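You operate a simulated robot arm through the tools that you are given. There is no shell and no other tool. Be economical: measure what you need, move in short steps, check, and stop when the job is done.

You run a simulated robot arm. Do the job below in one go: nothing can be reset, and whatever is moved stays where it is left.

## Task
Slacken both straps on mould 61 and park their blocks in their rests.
Fine: press each winch's release key once before you lift its strap block; blue block in the blue rest, green in the green; the edge guards stay.

Only the result counts: the job must be done as asked and must still hold three seconds after the hand-in. Knocking over, shifting, dropping, spilling or breaking anything else fails it.

## Robot
A 6-joint arm with a two-finger parallel gripper, fixed in place. Base frame: the origin is at the foot of the arm, x ahead of it, y to its left, z up; the work surface is at about z = 57.5. Units: cm, degrees, N and s.
With the tool pointing down near the work surface it reaches from about 10 to 74 cm from the base axis. Its first joint turns from -166.0 to 166.0 degrees. Payload 3.91 kg.
The TCP is the grasp point between the finger pads, 3 cm short of the fingertips. In the tool frame z runs along the fingers and y along their closing line. Largest opening 11 cm; finger width 2, thickness 1; the body of the gripper, 4.8 by 11.2 cm, starts 5.5 cm behind the TCP.
Orientation is that of the tool frame in the base frame, as a unit quaternion [x, y, z, w]. With the fingers straight down and closing along the base's y, the tool's x points along the base's -x, its y along +y and its z along -z.

## Interface
- The arm moves only by the tool move_arm. Its argument "steps" is a list of rows, each a list of 7 numbers: the finger opening in mm, from 0 to 110, then the shift along the tool's x, y, z in mm, then the turn, a rotation vector about the tool's x, y, z in degrees. In form: [[grip, x, y, z, rx, ry, rz], ...]. A call has 1 to 8 rows; each row is the pose to reach, as a shift and turn from the pose commanded when the call began, along the tool's axes at that moment. A row lasts 0.2 s, in which the tool goes at most 5 cm and 8.6 degrees; a call with a longer step from one row to the next is refused whole, and so is a gripper value outside its range. A pose out of reach is approached as far as the arm can. The call stops where the force on the tool passes 50 N (or 10 N more than at its start, if that is more) or the arm is blocked; 0.2 s more then pass. The fingers move at their own pace (about 4.5 cm/s each) and stop on an object; they squeeze with about 35 N. The grip force told is the motor's: it shows also when the fingers shut on nothing. Time passes only in rows, and 0.2 s behind the last, so rows that repeat a pose let the fingers close. The reply holds the time, the measured pose of the TCP, the force on the tool along the base axes, the opening and the grip force, in the units named above and with some noise, with the torque about the TCP (base axes, N m) and any sound that the robot's microphone picked up.
- Cameras (640 x 400 px; columns grow to the right, rows downward): "scene" is fixed at [5.16, -49.82, 120.21]; the picture's right is [0.73, -0.68, 0.00], its down [-0.31, -0.33, -0.89] and it looks along [0.61, 0.65, -0.46] (base axes); focal length 368 px, centre (320, 200). "wrist" rides on the gripper at [7.1, 2.2, -10.7] in the tool frame; the picture's right is [-0.29, 0.96, 0.00], its down [-0.76, -0.23, -0.61] and it looks along [-0.58, -0.18, 0.79] (tool axes); focal length 243 px, centre (320, 200). There is no depth. A picture from a camera that has moved, and an enlarged one, comes with that camera's place and axes in the base frame and with its lens. The place of the scene camera against the robot may be out by one fixed shift of up to 1.2 cm in any direction.
- get_image(camera): a new picture of that camera. No time passes.
- raise_lower(by): slides the trunk up (or, below 0, down) by that many cm; the arm rides with it, the base frame stays. It gives what a move gives, with no picture.
- close_up(camera, box): a new picture of the part [left, top, right, bottom] of that camera's present view, enlarged. No time passes.
- hand_in(): hands the job in; it is judged then, once.

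Go step by step. Nothing tells you positions but the pictures and the camera data: compare them with the known pose of the tool, close in by small moves and look again before you grip or let go. The budget is 120 turns and 84 pictures, counting those below and the enlarged ones. Unless the task says otherwise, let go and move clear before handing in, and close with one line.

The tools are called as name(argument=value, ...) on one line, values as JSON. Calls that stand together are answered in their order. move_arm: Moves the arm, as the interface text tells. Its arguments: {"type":"object","properties":{"steps":{"type":"array"}},"required":["steps"]} The other tools are called the same way: raise_lower (by) slides the trunk up or down; get_image (camera) takes a picture; close_up (camera, box) takes an enlarged picture of a part of a camera's view; hand_in () hands the job in.

At the start:

```text
t: 0.0
eef_pos: [42.32, 25.59, 98.98]
orientation: [0.0, 1.0, 0.001, 0.0]
contact_force: [0.0, 0.2, -1.1]
torque: [-0.05, -0.03, -0.01]
grip_width: 11.01
gripper_force: 0.0
trunk travel left (down, up): [-42.5, 16.5]
```

scene: 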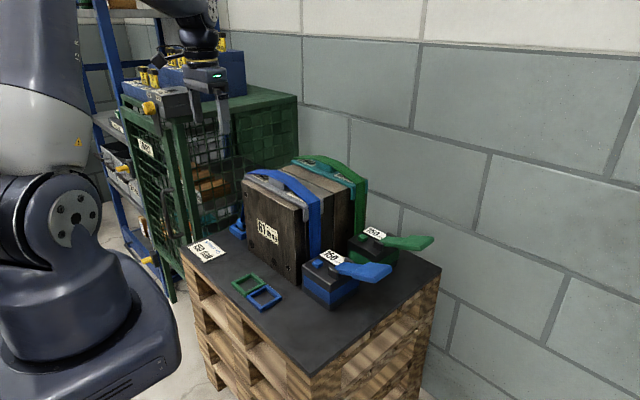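
wrist: 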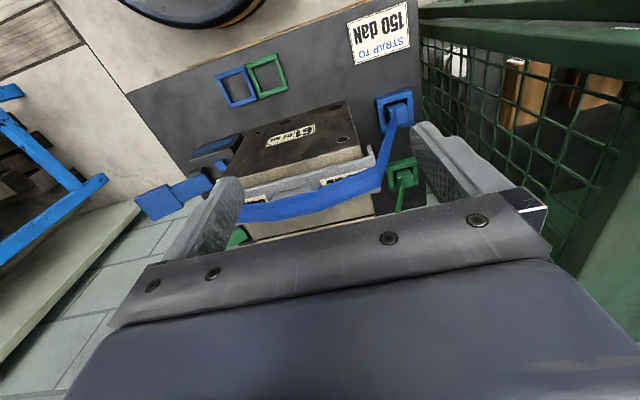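

I see a mould block with a blue and a green strap, each with a winch (tagged 150) on the right, strap anchors on the left, and two frame rests on the table. I'll look closer first.

close_up(camera="scene", box=[220, 140, 450, 320])

close_up(camera="wrist", box=[120, 0, 460, 260])

close_up(camera="scene", box=[290, 215, 440, 315])

```text
2.22 times, centred on (335, 230) of scene
camera zoom: at [5.16, -49.82, 120.21], right [0.73, -0.68, 0.0], down [-0.31, -0.33, -0.89], along [0.61, 0.65, -0.46], focal length 818 px, centre (287, 133)
```

zoom: 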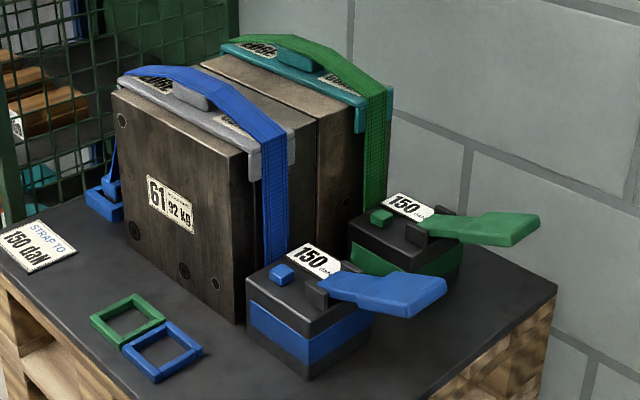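

```text
1.54 times, centred on (290, 130) of wrist
camera zoom: at [35.34, 27.89, 109.79], right [0.29, 0.96, 0.0], down [0.76, -0.23, 0.61], along [0.58, -0.18, -0.79], focal length 373 px, centre (366, 308)
```

zoom: 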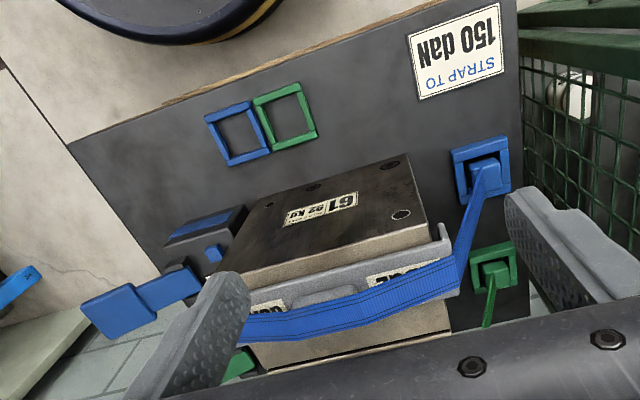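

```text
4.00 times, centred on (365, 265) of scene
camera zoom: at [5.16, -49.82, 120.21], right [0.73, -0.68, 0.0], down [-0.31, -0.33, -0.89], along [0.61, 0.65, -0.46], focal length 1473 px, centre (140, -60)
```

zoom: 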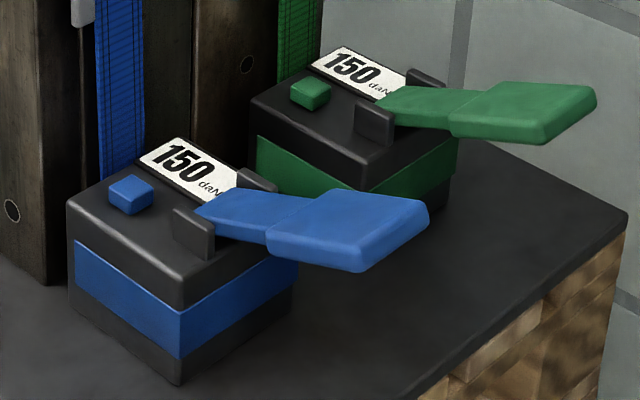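

The strap blocks seem to be the small blocks seated in square sockets on the left (y≈38); the release keys are the small square buttons on the winches. I'll shift the wrist camera for a better look at the left side.

move_arm(steps=[[110, 0, 40, 0, 0, 0, 0], [110, 0, 80, 0, 0, 0, 0]])

get_image(camera="wrist")

get_image(camera="scene")

```text
t: 0.6
eef_pos: [42.41, 33.69, 98.91]
orientation: [0.0, 1.0, -0.001, 0.0]
contact_force: [0.3, 0.8, 0.5]
torque: [0.02, 0.02, 0.04]
grip_width: 11.02
gripper_force: 0.1
trunk travel left (down, up): [-42.5, 16.5]
```

```text
78 pictures are left
camera wrist: at [35.38, 35.96, 109.77], right [0.29, 0.96, 0.0], down [0.76, -0.23, 0.61], along [0.58, -0.18, -0.79], focal length 243 px, centre (320, 200)
```

wrist: 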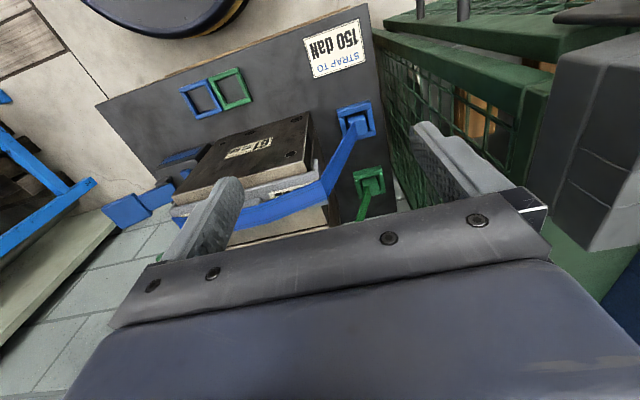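

```text
77 pictures are left
```

scene: 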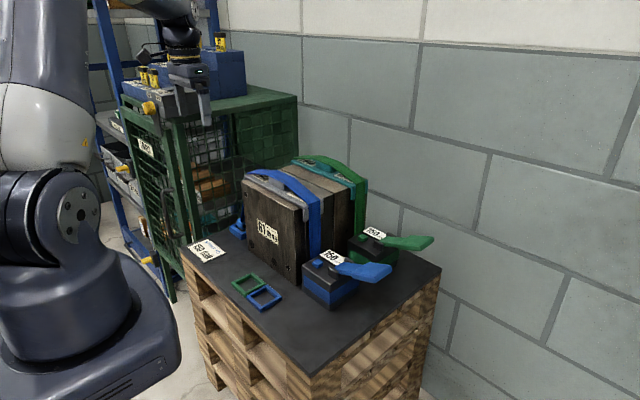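

close_up(camera="wrist", box=[300, 70, 440, 230])

close_up(camera="wrist", box=[160, 50, 380, 220])

```text
2.50 times, centred on (370, 150) of wrist
camera zoom: at [35.38, 35.96, 109.77], right [0.29, 0.96, 0.0], down [0.76, -0.23, 0.61], along [0.58, -0.18, -0.79], focal length 606 px, centre (195, 325)
```

zoom: 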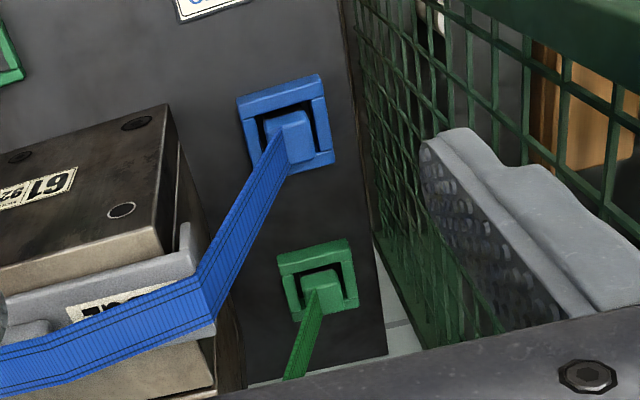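

```text
2.35 times, centred on (270, 135) of wrist
camera zoom: at [35.38, 35.96, 109.77], right [0.29, 0.96, 0.0], down [0.76, -0.23, 0.61], along [0.58, -0.18, -0.79], focal length 571 px, centre (438, 353)
```

zoom: 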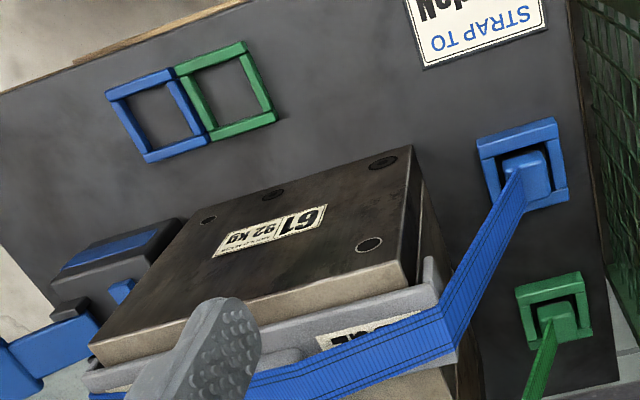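

Blocks are at about (55.4, 38.3) and (71.6, 38.3), blue key at about (52.4, 1.8, 67.3). I'll go above the blue key, turning the gripper so its narrow side faces the mould, and closing the fingers.

move_arm(steps=[[60, -12.5, -40, 0, 0, 0, -8.5], [0, -25, -80, 0, 0, 0, -17], [0, -37.5, -120, 0, 0, 0, -25.5], [0, -50, -160, 0, 0, 0, -34], [0, -62.5, -200, 0, 0, 0, -42.5], [0, -75, -240, 0, 0, 0, -51], [0, -87.5, -280, 0, 0, 0, -59.5], [0, -100, -319, 0, 0, 0, -68]])

move_arm(steps=[[0, 0, 0, 0, 0, 0, -7.5], [0, 0, 0, 0, 0, 0, -15], [0, 0, 0, 0, 0, 0, -22], [0, 0, 0, 0, 0, 0, -22]])

get_image(camera="wrist")

get_image(camera="scene")

```text
t: 2.4
eef_pos: [52.35, 1.84, 98.75]
orientation: [-0.56, 0.828, 0.0, 0.0]
contact_force: [-0.5, 0.4, 0.3]
torque: [0.01, -0.01, 0.02]
grip_width: 0.01
gripper_force: 34.7
trunk travel left (down, up): [-42.5, 16.5]
```

```text
t: 3.4
eef_pos: [52.28, 1.76, 98.94]
orientation: [0.708, -0.706, 0.0, 0.001]
contact_force: [-0.8, 0.0, -0.6]
torque: [0.0, 0.04, -0.01]
grip_width: 0.0
gripper_force: 34.7
trunk travel left (down, up): [-42.5, 16.5]
```

```text
74 pictures are left
camera wrist: at [50.33, -5.27, 109.79], right [-0.96, 0.29, 0.0], down [0.23, 0.76, 0.61], along [0.18, 0.58, -0.79], focal length 243 px, centre (320, 200)
```

wrist: 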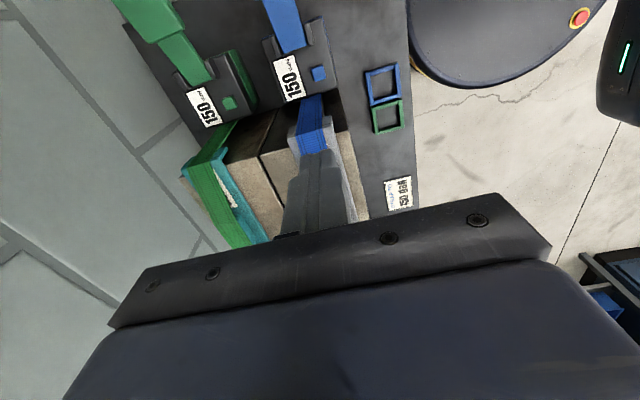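

```text
73 pictures are left
```

scene: 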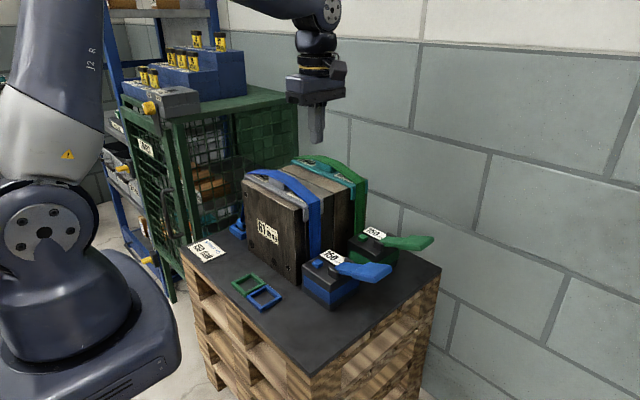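

close_up(camera="wrist", box=[170, 20, 350, 130])

```text
3.56 times, centred on (260, 75) of wrist
camera zoom: at [50.33, -5.27, 109.79], right [-0.96, 0.29, 0.0], down [0.23, 0.76, 0.61], along [0.18, 0.58, -0.79], focal length 863 px, centre (533, 644)
```

zoom: 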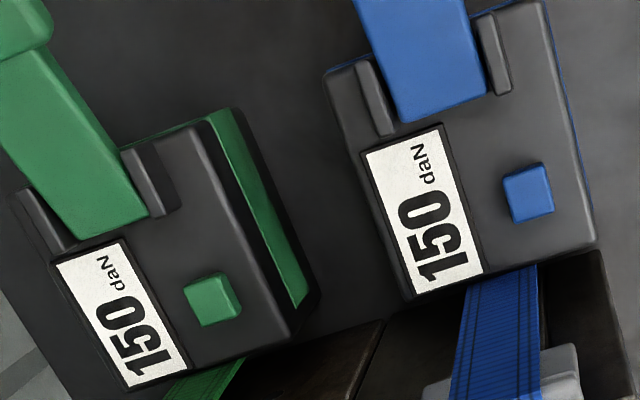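

Both key positions agree (blue 52.75, 1.6; green 68.6, 1.65). I'll come down to about 2 cm above the blue key and look.

move_arm(steps=[[0, 1.6, -4.7, 45, 0, 0, 0], [0, 1.6, -4.7, 90, 0, 0, 0], [0, 1.6, -4.7, 135, 0, 0, 0], [0, 1.6, -4.7, 180, 0, 0, 0], [0, 1.6, -4.7, 220, 0, 0, 0], [0, 1.6, -4.7, 255, 0, 0, 0]])

close_up(camera="wrist", box=[200, 60, 420, 220])

close_up(camera="scene", box=[260, 140, 440, 310])

```text
t: 4.8
eef_pos: [53.06, 1.23, 73.89]
orientation: [-0.707, 0.708, -0.003, 0.004]
contact_force: [-3.3, -14.6, 36.4]
torque: [2.52, -0.17, 0.19]
grip_width: 0.01
gripper_force: 34.8
trunk travel left (down, up): [-42.5, 16.5]
```

```text
2.50 times, centred on (310, 140) of wrist
camera zoom: at [50.78, -5.83, 84.74], right [-0.96, 0.29, -0.01], down [0.23, 0.76, 0.61], along [0.19, 0.58, -0.79], focal length 606 px, centre (345, 350)
```

zoom: 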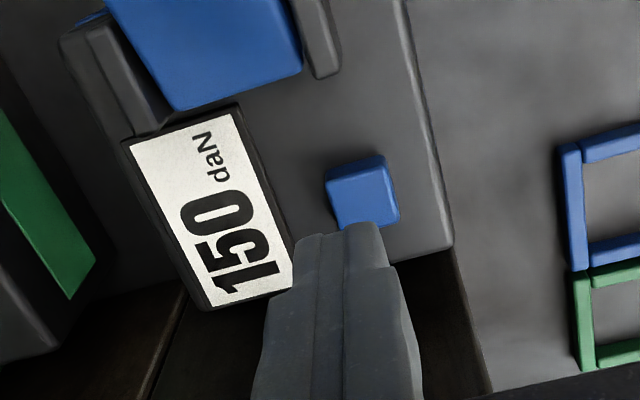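

```text
2.35 times, centred on (350, 225) of scene
camera zoom: at [5.16, -49.82, 120.21], right [0.73, -0.68, 0.0], down [-0.31, -0.33, -0.89], along [0.61, 0.65, -0.46], focal length 866 px, centre (249, 141)
```

zoom: 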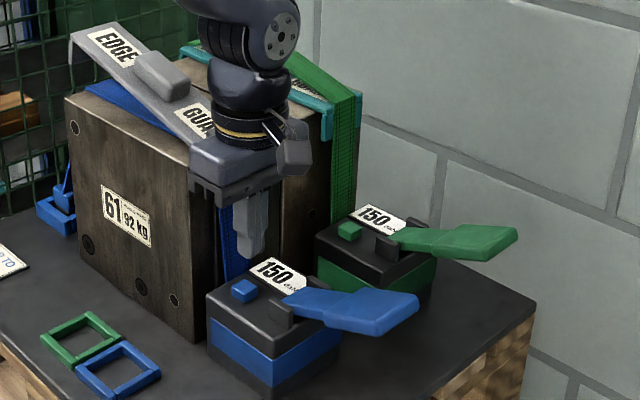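

The gripper body has caught the grey guard's near end and tipped it. I'll back straight up slowly, so that it can settle back, and check.

move_arm(steps=[[0, 0, 0, -8, 0, 0, 0], [0, 0, 0, -16, 0, 0, 0], [0, 0, 0, -24, 0, 0, 0], [0, 0, 0, -34, 0, 0, 0], [0, 0, 0, -44, 0, 0, 0], [0, 0, 0, -56, 0, 0, 0], [0, 0, 0, -70, 0, 0, 0]])

close_up(camera="scene", box=[220, 130, 440, 310])

```text
t: 6.4
eef_pos: [52.86, 1.47, 80.55]
orientation: [0.707, -0.707, 0.0, 0.0]
contact_force: [0.1, 0.6, -0.6]
torque: [-0.03, 0.02, 0.0]
grip_width: 0.0
gripper_force: 35.0
trunk travel left (down, up): [-42.5, 16.5]
```

```text
2.22 times, centred on (330, 220) of scene
camera zoom: at [5.16, -49.82, 120.21], right [0.73, -0.68, 0.0], down [-0.31, -0.33, -0.89], along [0.61, 0.65, -0.46], focal length 818 px, centre (298, 156)
```

zoom: 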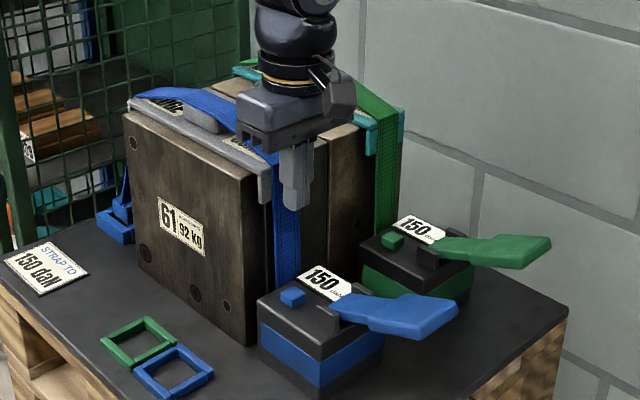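

The guard dropped back into place. I'll tilt the tool 20° so that the body leans away from the mould, then approach the key.

move_arm(steps=[[0, 0, 0, 0, 0, -7, 0], [0, 0, 0, 0, 0, -14, 0], [0, 0, 0, 0, 0, -20, 0], [0, 0, 0, 0, 0, -20, 0]])

close_up(camera="scene", box=[220, 130, 440, 310])

get_image(camera="wrist")

```text
t: 7.4
eef_pos: [52.96, 1.57, 80.44]
orientation: [-0.696, 0.697, 0.123, 0.124]
contact_force: [0.0, -0.4, -0.3]
torque: [-0.01, -0.01, -0.01]
grip_width: 0.0
gripper_force: 35.1
trunk travel left (down, up): [-42.5, 16.5]
```

```text
2.22 times, centred on (330, 220) of scene
camera zoom: at [5.16, -49.82, 120.21], right [0.73, -0.68, 0.0], down [-0.31, -0.33, -0.89], along [0.61, 0.65, -0.46], focal length 818 px, centre (298, 156)
```

zoom: 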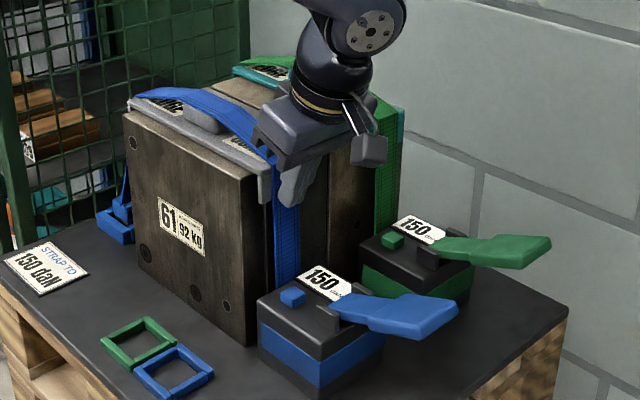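

```text
67 pictures are left
camera wrist: at [50.81, -8.76, 88.21], right [-0.96, 0.27, 0.1], down [0.23, 0.51, 0.83], along [0.18, 0.82, -0.55], focal length 243 px, centre (320, 200)
```

wrist: 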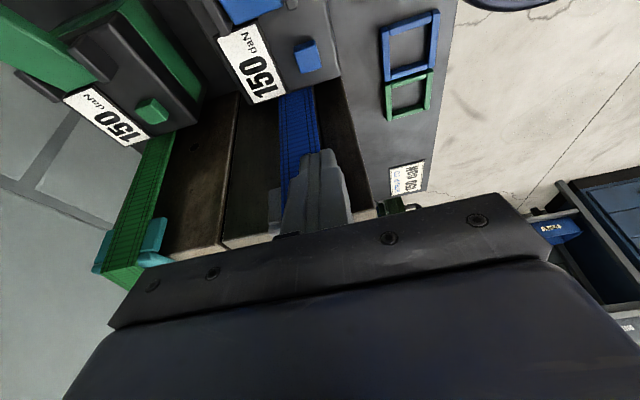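

move_arm(steps=[[0, 12, 2, 33, 0, 0, 0], [0, 23.9, 2, 65.8, 0, 0, 0], [0, 23.9, 2, 65.8, 0, 0, 0]])

close_up(camera="scene", box=[240, 140, 440, 310])

close_up(camera="wrist", box=[200, 20, 420, 220])

```text
t: 8.2
eef_pos: [52.64, 1.5, 73.58]
orientation: [0.696, -0.696, -0.123, -0.122]
contact_force: [-0.3, 0.3, 0.5]
torque: [-0.02, 0.05, -0.01]
grip_width: 0.0
gripper_force: 35.6
trunk travel left (down, up): [-42.5, 16.5]
```

```text
2.35 times, centred on (340, 225) of scene
camera zoom: at [5.16, -49.82, 120.21], right [0.73, -0.68, 0.0], down [-0.31, -0.33, -0.89], along [0.61, 0.65, -0.46], focal length 866 px, centre (273, 141)
```

zoom: 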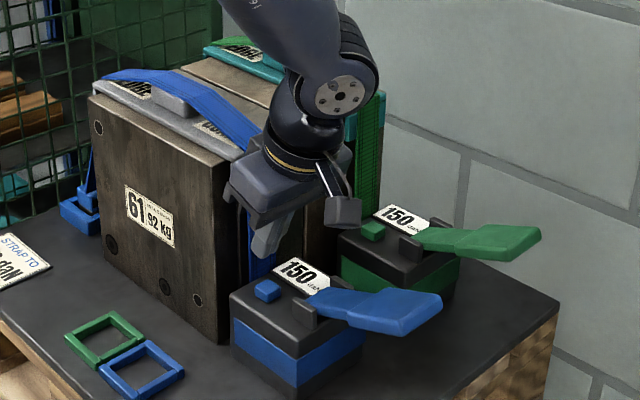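

```text
2.00 times, centred on (310, 120) of wrist
camera zoom: at [50.56, -8.76, 81.3], right [-0.96, 0.27, 0.1], down [0.23, 0.51, 0.83], along [0.18, 0.82, -0.55], focal length 485 px, centre (340, 360)
```

zoom: 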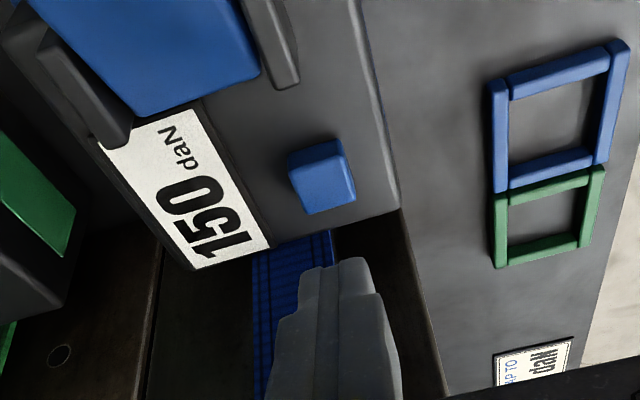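

move_arm(steps=[[0, 5.8, -1, 20, 0, 0, 0], [0, 10.6, -1, 37, 0, 0, 0], [0, 10.6, -1, 37, 0, 0, 0]])

close_up(camera="wrist", box=[240, 20, 420, 200])

close_up(camera="scene", box=[280, 190, 400, 310])

```text
t: 9.0
eef_pos: [52.75, 1.84, 69.48]
orientation: [-0.696, 0.697, 0.122, 0.123]
contact_force: [-1.3, -1.4, 5.6]
torque: [-0.04, 0.06, 0.03]
grip_width: 0.02
gripper_force: 35.3
trunk travel left (down, up): [-42.5, 16.5]
heard: click
```

```text
2.22 times, centred on (330, 110) of wrist
camera zoom: at [50.68, -8.48, 77.3], right [-0.96, 0.27, 0.1], down [0.23, 0.51, 0.83], along [0.18, 0.82, -0.55], focal length 539 px, centre (298, 400)
```

zoom: 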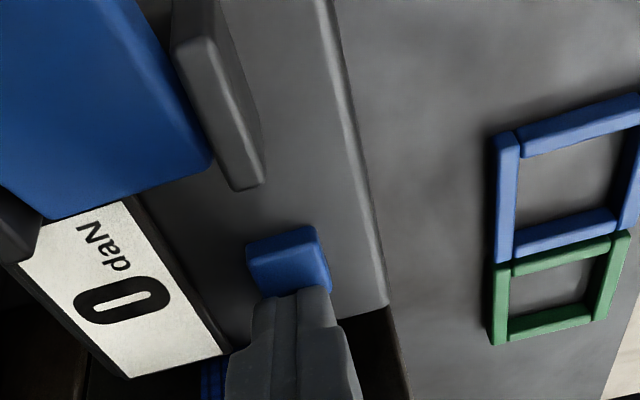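

```text
3.33 times, centred on (340, 250) of scene
camera zoom: at [5.16, -49.82, 120.21], right [0.73, -0.68, 0.0], down [-0.31, -0.33, -0.89], along [0.61, 0.65, -0.46], focal length 1227 px, centre (253, 33)
```

zoom: 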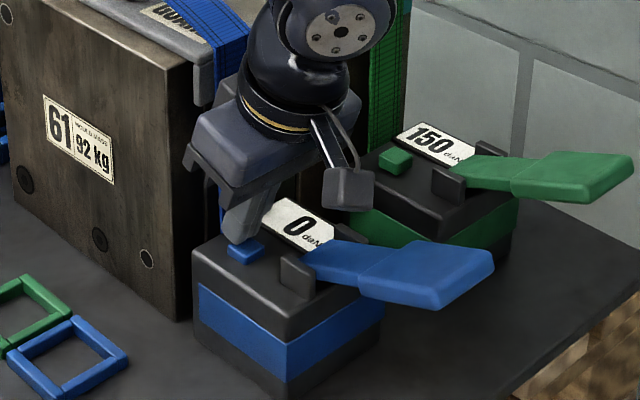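

Click heard and the blue winch now reads 0 daN. I'll lift off and go over to the green key at about (69.1, 1.85).

move_arm(steps=[[0, -15, 0, -41, 0, 0, 0], [0, -30, 0, -82, 0, 0, 0], [0, -30, -45, -82, 0, 0, 0], [0, -30, -90, -82, 0, 0, 0], [0, -30, -130, -82, 0, 0, 0], [0, -30, -163.5, -82, 0, 0, 0], [0, -30, -163.5, -82, 0, 0, 0]])

get_image(camera="wrist")

close_up(camera="scene", box=[220, 130, 440, 310])

```text
t: 10.6
eef_pos: [69.32, 1.95, 78.43]
orientation: [0.697, -0.696, -0.123, -0.122]
contact_force: [0.2, -0.3, -0.6]
torque: [0.01, 0.01, -0.02]
grip_width: 0.0
gripper_force: 35.1
trunk travel left (down, up): [-42.5, 16.5]
```

```text
62 pictures are left
camera wrist: at [67.24, -8.37, 86.2], right [-0.96, 0.27, 0.1], down [0.23, 0.51, 0.83], along [0.18, 0.82, -0.55], focal length 243 px, centre (320, 200)
```

wrist: 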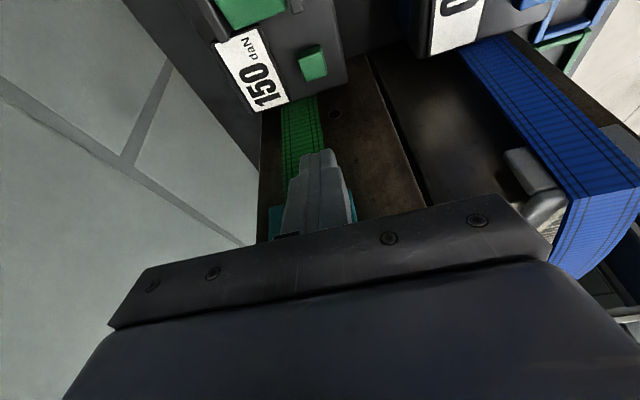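

```text
2.22 times, centred on (330, 220) of scene
camera zoom: at [5.16, -49.82, 120.21], right [0.73, -0.68, 0.0], down [-0.31, -0.33, -0.89], along [0.61, 0.65, -0.46], focal length 818 px, centre (298, 156)
```

zoom: 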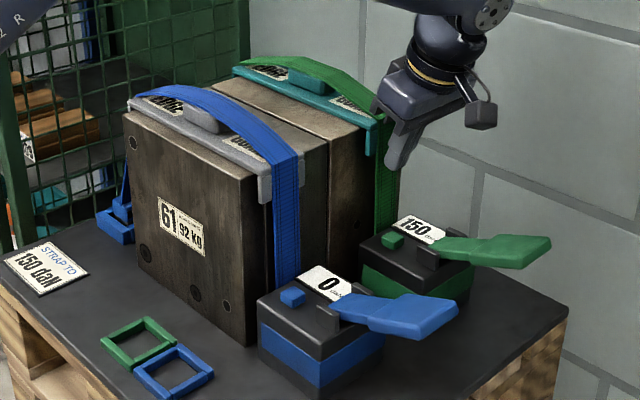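

move_arm(steps=[[0, 13.7, 3, 37.6, 0, 0, 0], [0, 25.6, 3, 70.5, 0, 0, 0], [0, 29, 3, 80, 0, 0, 0], [0, 30.6, 3, 84.2, 0, 0, 0], [0, 30.6, 3, 84.2, 0, 0, 0]])

close_up(camera="scene", box=[320, 170, 440, 290])

```text
t: 11.8
eef_pos: [68.89, 2.02, 69.69]
orientation: [-0.696, 0.696, 0.122, 0.124]
contact_force: [-0.1, 2.4, 7.8]
torque: [0.11, -0.02, 0.01]
grip_width: 0.0
gripper_force: 34.9
trunk travel left (down, up): [-42.5, 16.5]
heard: click
```

```text
3.33 times, centred on (380, 230) of scene
camera zoom: at [5.16, -49.82, 120.21], right [0.73, -0.68, 0.0], down [-0.31, -0.33, -0.89], along [0.61, 0.65, -0.46], focal length 1227 px, centre (120, 100)
```

zoom: 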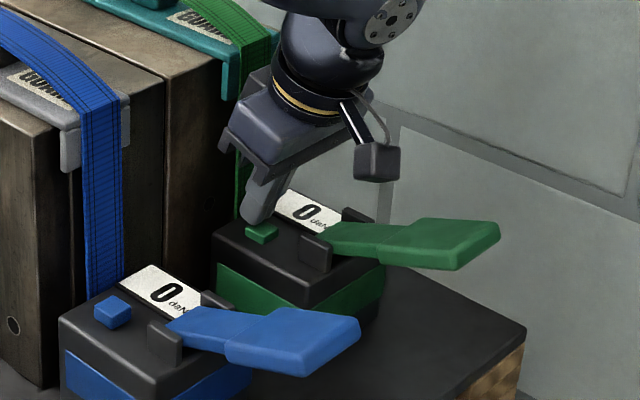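

Both winches read 0 daN. I'll lift off, straighten the tool, and travel high over the mould to inspect the block side from above.

move_arm(steps=[[0, -16, 0, -44, 0, 0, 0], [0, -32, 0, -88, 0, 0, 0], [0, -48, 0, -132, 0, 0, 0], [0, -64, 0, -176, 0, 0, 0], [0, -80, 0, -220, 0, 0, 0], [0, -96, 0, -264, 0, 7, 0], [0, -96, 30, -264, 0, 14, 0], [0, -96, 60, -264, 0, 20, 0]])

move_arm(steps=[[0, -48, 3, 0, 0, 0, 0], [0, -96, 6, 0, 0, 0, 0], [0, -144, 9, 0, 0, 0, 0], [0, -192, 10, 0, 0, 0, 0], [0, -240, 10, 0, 0, 0, 0], [0, -280, 10, 0, 0, 0, 0], [0, -280, 10, 0, 0, 0, 0]])

get_image(camera="wrist")

get_image(camera="scene")

```text
t: 13.6
eef_pos: [62.81, 1.83, 97.43]
orientation: [-0.707, 0.707, -0.001, -0.001]
contact_force: [-0.4, 0.0, -0.2]
torque: [0.0, 0.01, 0.04]
grip_width: 0.0
gripper_force: 34.9
trunk travel left (down, up): [-42.5, 16.5]
```

```text
t: 15.2
eef_pos: [61.72, 29.84, 97.34]
orientation: [-0.707, 0.707, 0.0, 0.0]
contact_force: [-0.1, -0.2, -0.4]
torque: [-0.01, -0.01, 0.03]
grip_width: 0.0
gripper_force: 34.7
trunk travel left (down, up): [-42.5, 16.5]
```

```text
59 pictures are left
camera wrist: at [59.67, 22.8, 108.19], right [-0.96, 0.29, 0.0], down [0.23, 0.76, 0.61], along [0.18, 0.58, -0.79], focal length 243 px, centre (320, 200)
```

wrist: 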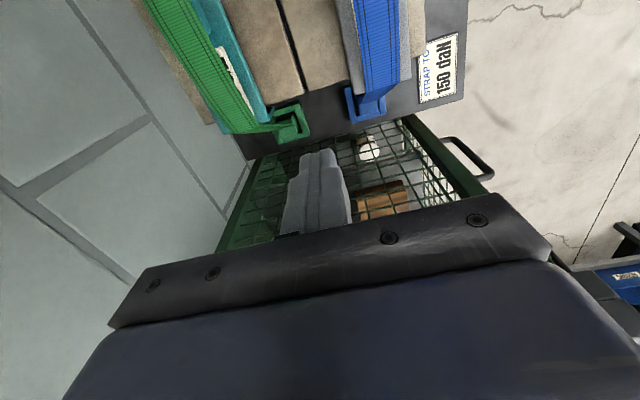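

```text
58 pictures are left
```

scene: 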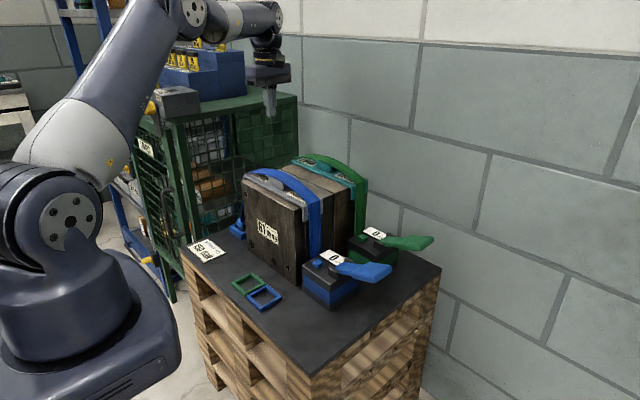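

close_up(camera="wrist", box=[200, 50, 480, 220])

```text
2.29 times, centred on (340, 135) of wrist
camera zoom: at [59.67, 22.8, 108.19], right [-0.96, 0.29, 0.0], down [0.23, 0.76, 0.61], along [0.18, 0.58, -0.79], focal length 555 px, centre (274, 349)
```

zoom: 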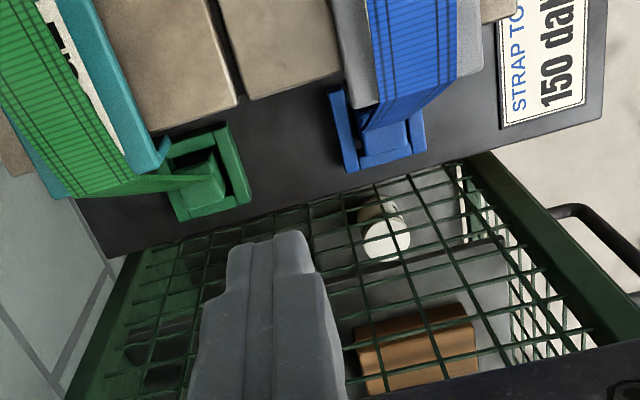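

The blocks are at about (54.7, 39) and (71.3, 39); the corridor runs from the guard ends (y≈31) to the cage (y≈44.5). I'll go above the blue block and look closer.

move_arm(steps=[[20, -30, 22, 0, 0, 0, 0], [40, -60, 44, 20, 0, 0, 0], [60, -92, 68, 60, 0, 0, 0], [60, -92, 68, 110, 0, 0, 0], [60, -92, 68, 130, 0, 0, 0], [60, -92, 68, 130, 0, 0, 0]])

close_up(camera="wrist", box=[200, 20, 440, 180])

get_image(camera="scene")

```text
refused: row 3 steps farther than a row can; nothing moved
```

```text
2.50 times, centred on (320, 100) of wrist
camera zoom: at [59.67, 22.8, 108.19], right [-0.96, 0.29, 0.0], down [0.23, 0.76, 0.61], along [0.18, 0.58, -0.79], focal length 606 px, centre (320, 450)
```

zoom: 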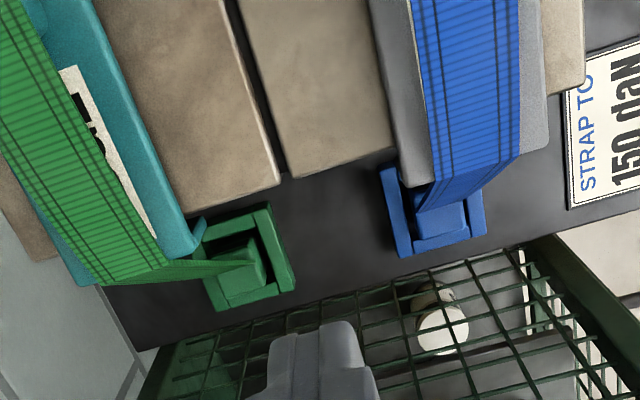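

```text
55 pictures are left
```

scene: 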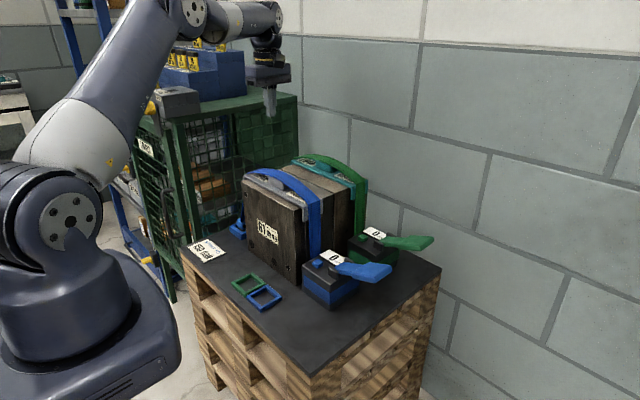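

move_arm(steps=[[20, -30, 22, 0, 0, 0, 0], [40, -60, 44, 10, 0, 0, 0], [60, -92, 68, 30, 0, 0, 0], [60, -92, 68, 75, 0, 0, 0], [60, -92, 68, 120, 0, 0, 0], [60, -92, 68, 120, 0, 0, 0]])

close_up(camera="wrist", box=[200, 20, 440, 180])

get_image(camera="scene")

```text
t: 16.6
eef_pos: [55.02, 39.19, 85.44]
orientation: [0.708, -0.706, 0.0, 0.0]
contact_force: [-0.5, -1.3, -0.6]
torque: [0.01, 0.02, -0.03]
grip_width: 6.01
gripper_force: 0.1
trunk travel left (down, up): [-42.5, 16.5]
```

```text
2.50 times, centred on (320, 100) of wrist
camera zoom: at [52.84, 32.07, 96.26], right [-0.96, 0.29, 0.0], down [0.23, 0.76, 0.61], along [0.18, 0.58, -0.79], focal length 606 px, centre (320, 450)
```

zoom: 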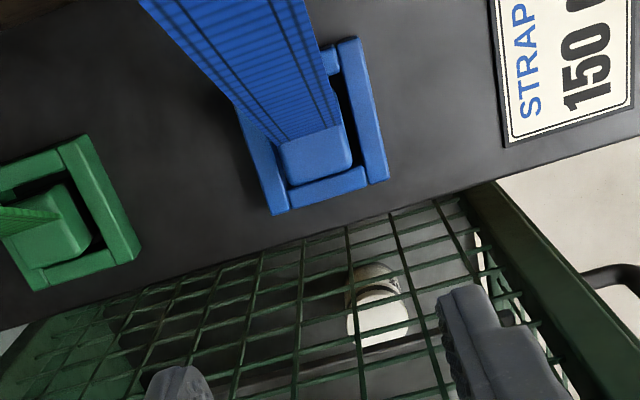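

```text
53 pictures are left
```

scene: 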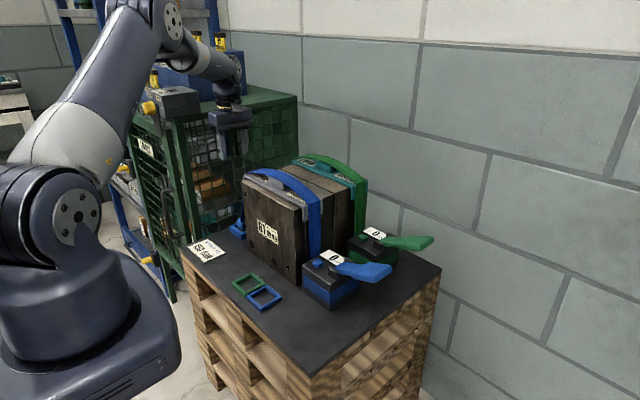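

close_up(camera="scene", box=[215, 205, 295, 320])

close_up(camera="wrist", box=[270, 30, 370, 110])

```text
3.48 times, centred on (255, 262) of scene
camera zoom: at [5.16, -49.82, 120.21], right [0.73, -0.68, 0.0], down [-0.31, -0.33, -0.89], along [0.61, 0.65, -0.46], focal length 1280 px, centre (546, -17)
```

zoom: 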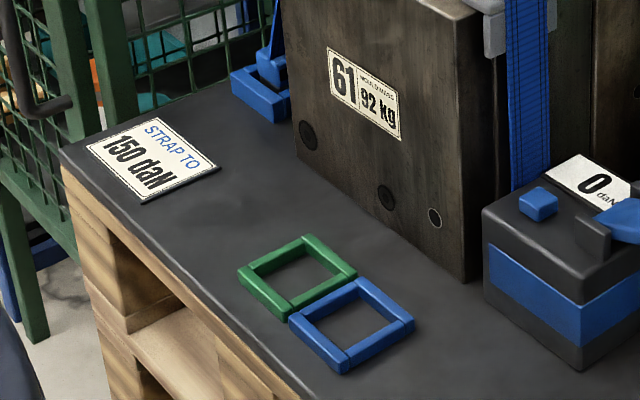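

```text
5.00 times, centred on (320, 70) of wrist
camera zoom: at [52.84, 32.07, 96.26], right [-0.96, 0.29, 0.0], down [0.23, 0.76, 0.61], along [0.18, 0.58, -0.79], focal length 1213 px, centre (320, 850)
```

zoom: 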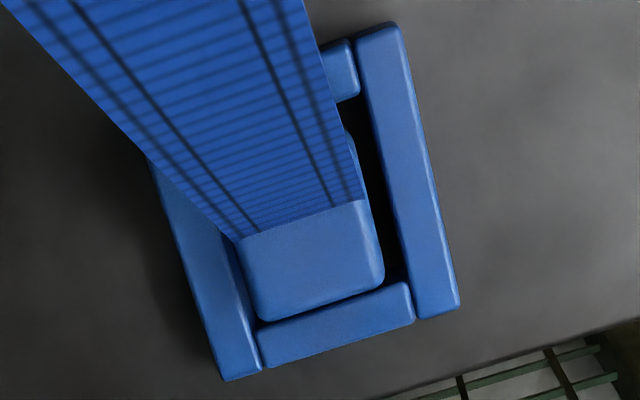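

The blue block is about 3.5 cm square, centred near (55.3, 37.85) in a 7 cm socket. Closing along y fits the corridor better (32.3–43.5), so I'll rise, turn back 90°, and come down again.

move_arm(steps=[[60, 5, -1, -45, 0, 0, 0], [60, 10, -2, -90, 0, 0, 0], [60, 13.5, -3, -125, 0, 0, 0], [60, 13.5, -3, -125, 0, 0, 8.5], [60, 13.5, -3, -125, 0, 0, 17], [60, 13.5, -3, -125, 0, 0, 25.5], [60, 13.5, -3, -125, 0, 0, 34], [60, 13.5, -3, -125, 0, 0, 42.5]])

move_arm(steps=[[60, 0, 0, 0, 0, 0, 8.5], [60, 0, 0, 0, 0, 0, 17], [60, 0, 0, 0, 0, 0, 25.5], [60, 0, 0, 0, 0, 0, 34], [60, 0, 0, 0, 0, 0, 42.5], [60, 0, 0, 0, 0, 0, 47.5], [60, 0, 0, 0, 0, 0, 47.5]])

get_image(camera="wrist")

```text
t: 18.4
eef_pos: [55.18, 37.69, 98.04]
orientation: [-0.402, 0.916, 0.0, 0.0]
contact_force: [0.5, 0.5, 0.2]
torque: [0.0, 0.01, 0.04]
grip_width: 6.01
gripper_force: 0.1
trunk travel left (down, up): [-42.5, 16.5]
```

```text
t: 20.0
eef_pos: [55.36, 37.84, 98.02]
orientation: [0.001, 1.0, 0.001, -0.001]
contact_force: [0.0, -0.6, 0.0]
torque: [0.05, -0.01, 0.02]
grip_width: 6.0
gripper_force: 0.1
trunk travel left (down, up): [-42.5, 16.5]
```

```text
50 pictures are left
camera wrist: at [48.3, 40.03, 108.81], right [0.29, 0.96, 0.0], down [0.76, -0.23, 0.61], along [0.58, -0.18, -0.79], focal length 243 px, centre (320, 200)
```

wrist: 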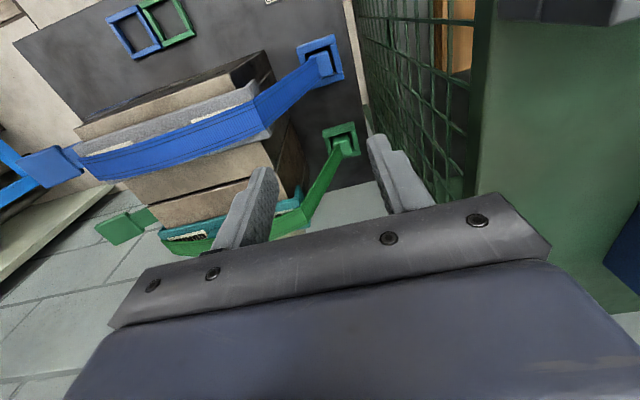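

move_arm(steps=[[60, 0, 0, 40, 0, 0, 0], [60, 0, 0, 80, 0, 0, 0], [60, 0, 0, 120, 0, 0, 0], [60, 0, 0, 150, 0, 0, 0], [60, 0, 0, 150, 0, 0, 0]])

get_image(camera="wrist")

close_up(camera="scene", box=[190, 70, 320, 250])

```text
t: 21.2
eef_pos: [55.42, 37.66, 82.91]
orientation: [0.0, 1.0, 0.0, 0.0]
contact_force: [-0.1, 0.2, 0.7]
torque: [0.05, -0.02, 0.0]
grip_width: 5.99
gripper_force: 0.0
trunk travel left (down, up): [-42.5, 16.5]
```

```text
49 pictures are left
camera wrist: at [48.41, 39.88, 93.76], right [0.29, 0.96, 0.0], down [0.76, -0.23, 0.61], along [0.58, -0.18, -0.79], focal length 243 px, centre (320, 200)
```

wrist: 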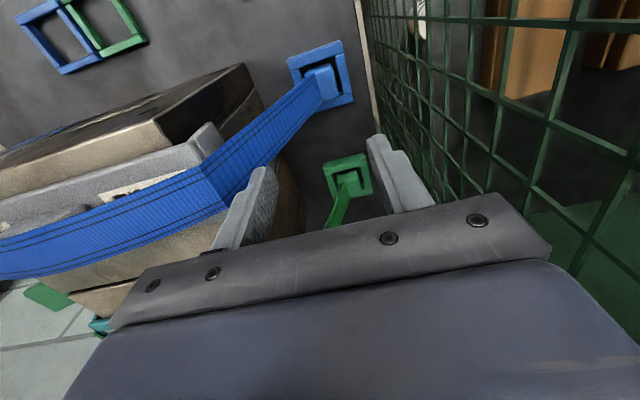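

```text
2.22 times, centred on (255, 160) of scene
camera zoom: at [5.16, -49.82, 120.21], right [0.73, -0.68, 0.0], down [-0.31, -0.33, -0.89], along [0.61, 0.65, -0.46], focal length 818 px, centre (464, 289)
```

zoom: 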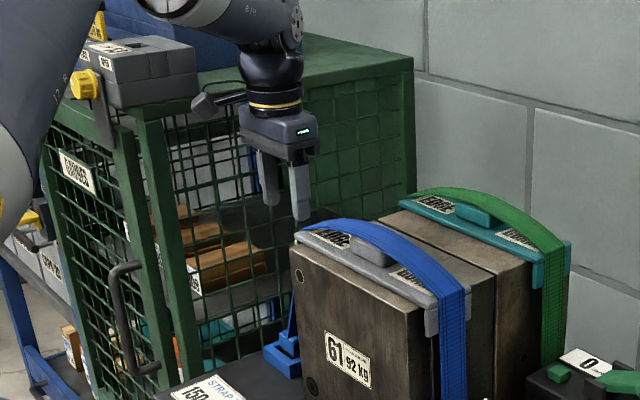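

close_up(camera="wrist", box=[150, 30, 390, 240])

```text
1.90 times, centred on (270, 135) of wrist
camera zoom: at [48.41, 39.88, 93.76], right [0.29, 0.96, 0.0], down [0.76, -0.23, 0.61], along [0.58, -0.18, -0.79], focal length 462 px, centre (415, 324)
```

zoom: 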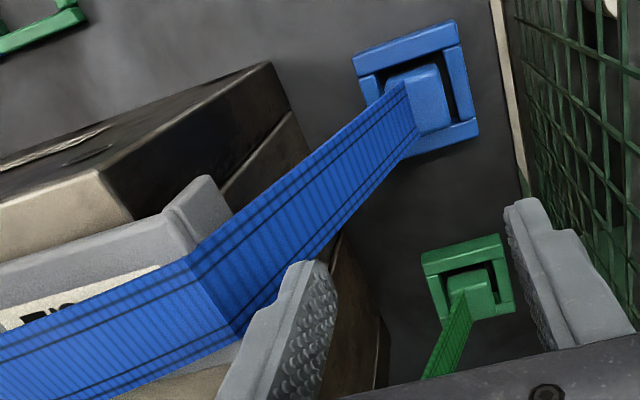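

move_arm(steps=[[60, 0, 6.5, 5, 0, 0, 0], [60, 0, 6.5, 30, 0, 0, 0], [60, 0, 6.5, 60, 0, 0, 0], [60, 0, 6.5, 90, 0, 0, 0], [60, 0, 6.5, 120, 0, 0, 0], [60, 0, 6.5, 150, 0, 0, 0], [60, 0, 4, 160, 0, 0, 0], [60, 0, 4, 160, 0, 0, 0]])

get_image(camera="wrist")

close_up(camera="scene", box=[190, 120, 320, 270])

```text
t: 23.0
eef_pos: [55.18, 38.2, 67.0]
orientation: [0.0, 1.0, -0.001, 0.0]
contact_force: [-0.3, -0.5, -0.8]
torque: [0.0, 0.0, 0.0]
grip_width: 6.02
gripper_force: 0.0
trunk travel left (down, up): [-42.5, 16.5]
```

```text
46 pictures are left
camera wrist: at [48.2, 40.49, 77.79], right [0.29, 0.96, 0.0], down [0.76, -0.23, 0.61], along [0.58, -0.18, -0.79], focal length 243 px, centre (320, 200)
```

wrist: 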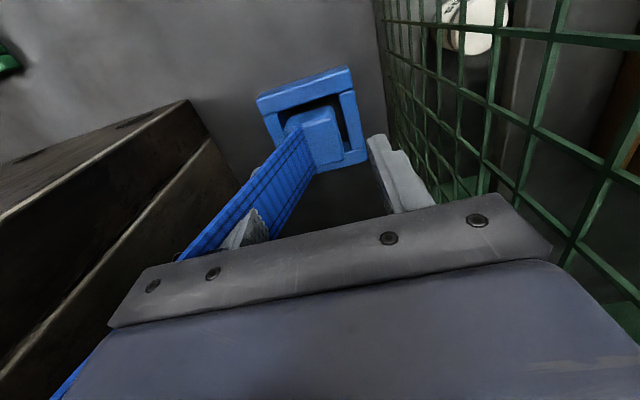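

```text
2.67 times, centred on (255, 195) of scene
camera zoom: at [5.16, -49.82, 120.21], right [0.73, -0.68, 0.0], down [-0.31, -0.33, -0.89], along [0.61, 0.65, -0.46], focal length 982 px, centre (493, 213)
```

zoom: 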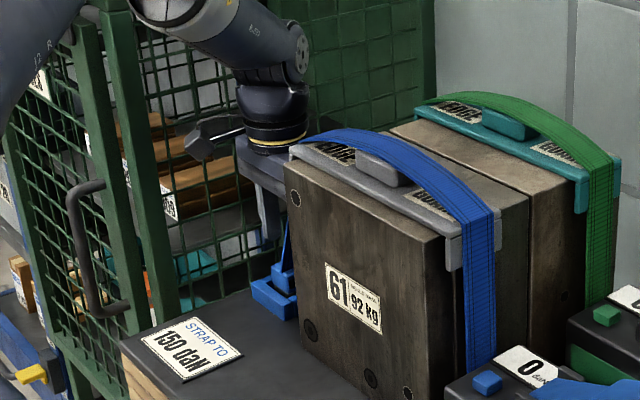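

No contact, and the strap passes freely by the fingers. Close-up of the block now.

close_up(camera="wrist", box=[220, 50, 430, 250])

```text
2.00 times, centred on (325, 150) of wrist
camera zoom: at [48.2, 40.49, 77.79], right [0.29, 0.96, 0.0], down [0.76, -0.23, 0.61], along [0.58, -0.18, -0.79], focal length 485 px, centre (310, 300)
```

zoom: 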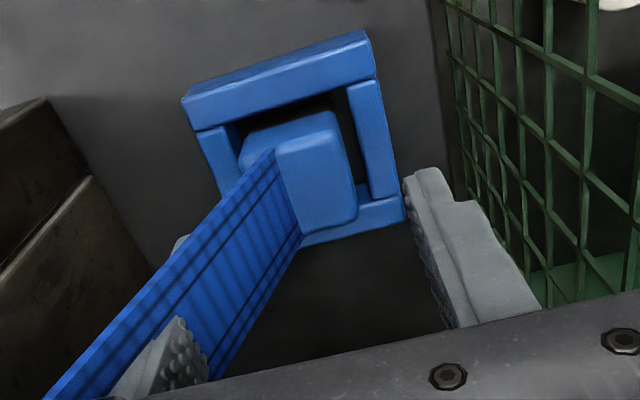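

move_arm(steps=[[55, -2, -2.5, 15, 0, 0, 0], [55, -2, -2.5, 30, 0, 0, 0], [55, -2, -2.5, 38, 0, 0, 0], [55, -2, -2.5, 42, 0, 0, 0], [55, -2, -2.5, 45, 0, 0, 0], [55, -2, -2.5, 45, 0, 0, 0]])

close_up(camera="wrist", box=[220, 50, 430, 250])

```text
t: 24.4
eef_pos: [55.43, 37.89, 62.8]
orientation: [0.0, 1.0, 0.001, 0.001]
contact_force: [-1.5, -0.9, 13.0]
torque: [-0.43, 0.18, -0.07]
grip_width: 5.56
gripper_force: 0.5
trunk travel left (down, up): [-42.5, 16.5]
```

```text
2.00 times, centred on (325, 150) of wrist
camera zoom: at [48.41, 40.15, 73.49], right [0.29, 0.96, 0.0], down [0.76, -0.23, 0.61], along [0.58, -0.18, -0.79], focal length 485 px, centre (310, 300)
```

zoom: 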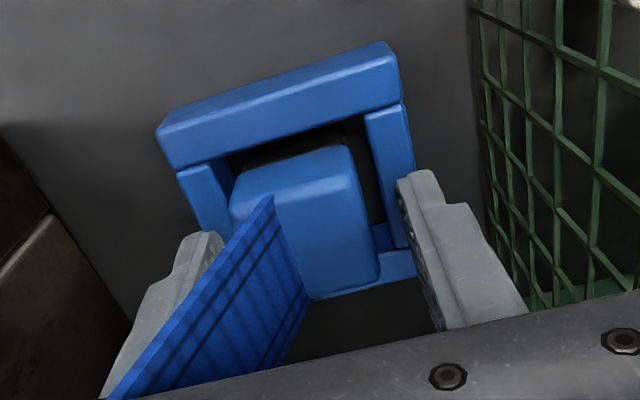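

The tips touch the socket rim at z≈59.8. I'll lift 3 mm and close on the block.

move_arm(steps=[[55, 0, 0, -3.5, 0, 0, 0], [20, 0, 0, -3.5, 0, 0, 0], [0, 0, 0, -3.5, 0, 0, 0], [0, 0, 0, -3.5, 0, 0, 0], [0, 0, 0, -3.5, 0, 0, 0]])

close_up(camera="wrist", box=[220, 50, 430, 250])

```text
t: 25.6
eef_pos: [55.41, 37.88, 62.87]
orientation: [-0.001, 1.0, -0.001, -0.001]
contact_force: [-0.9, 0.1, 0.0]
torque: [0.02, -0.04, 0.0]
grip_width: 3.5
gripper_force: 35.3
trunk travel left (down, up): [-42.5, 16.5]
```

```text
2.00 times, centred on (325, 150) of wrist
camera zoom: at [48.45, 40.11, 73.66], right [0.29, 0.96, 0.0], down [0.76, -0.23, 0.61], along [0.58, -0.18, -0.79], focal length 485 px, centre (310, 300)
```

zoom: 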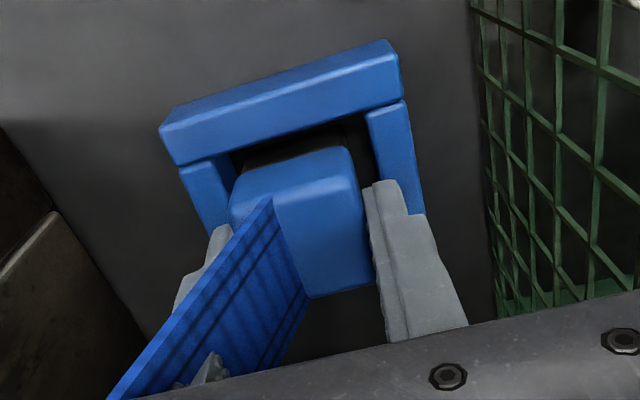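

Gripped at 3.5 cm. I'll lift a little, check, then rise clear.

move_arm(steps=[[0, 0, 0, -8, 0, 0, 0], [0, 0, 0, -20, 0, 0, 0], [0, 0, 0, -40, 0, 0, 0], [0, 0, 2, -60, 0, 0, 0], [0, 0, 2, -60, 0, 0, 0]])

get_image(camera="wrist")

get_image(camera="scene")

```text
t: 26.8
eef_pos: [55.48, 38.16, 68.75]
orientation: [0.0, 1.0, 0.0, 0.0]
contact_force: [0.0, -1.0, -1.3]
torque: [0.02, 0.0, 0.03]
grip_width: 3.56
gripper_force: 34.6
trunk travel left (down, up): [-42.5, 16.5]
```

```text
41 pictures are left
camera wrist: at [48.46, 40.31, 79.62], right [0.29, 0.96, 0.0], down [0.76, -0.23, 0.61], along [0.58, -0.18, -0.79], focal length 243 px, centre (320, 200)
```

wrist: 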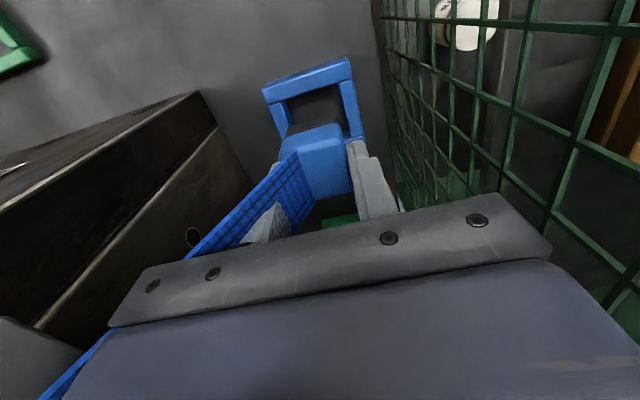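

```text
40 pictures are left
```

scene: 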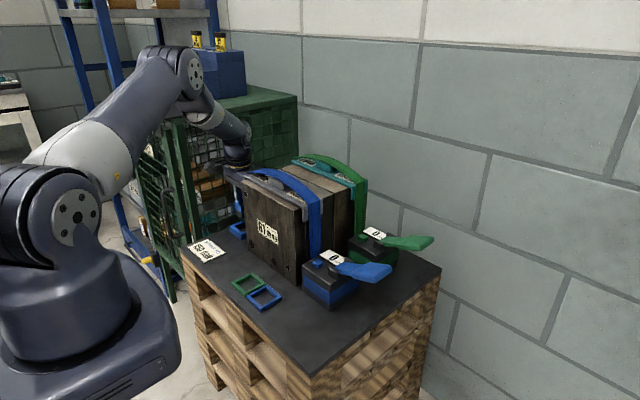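

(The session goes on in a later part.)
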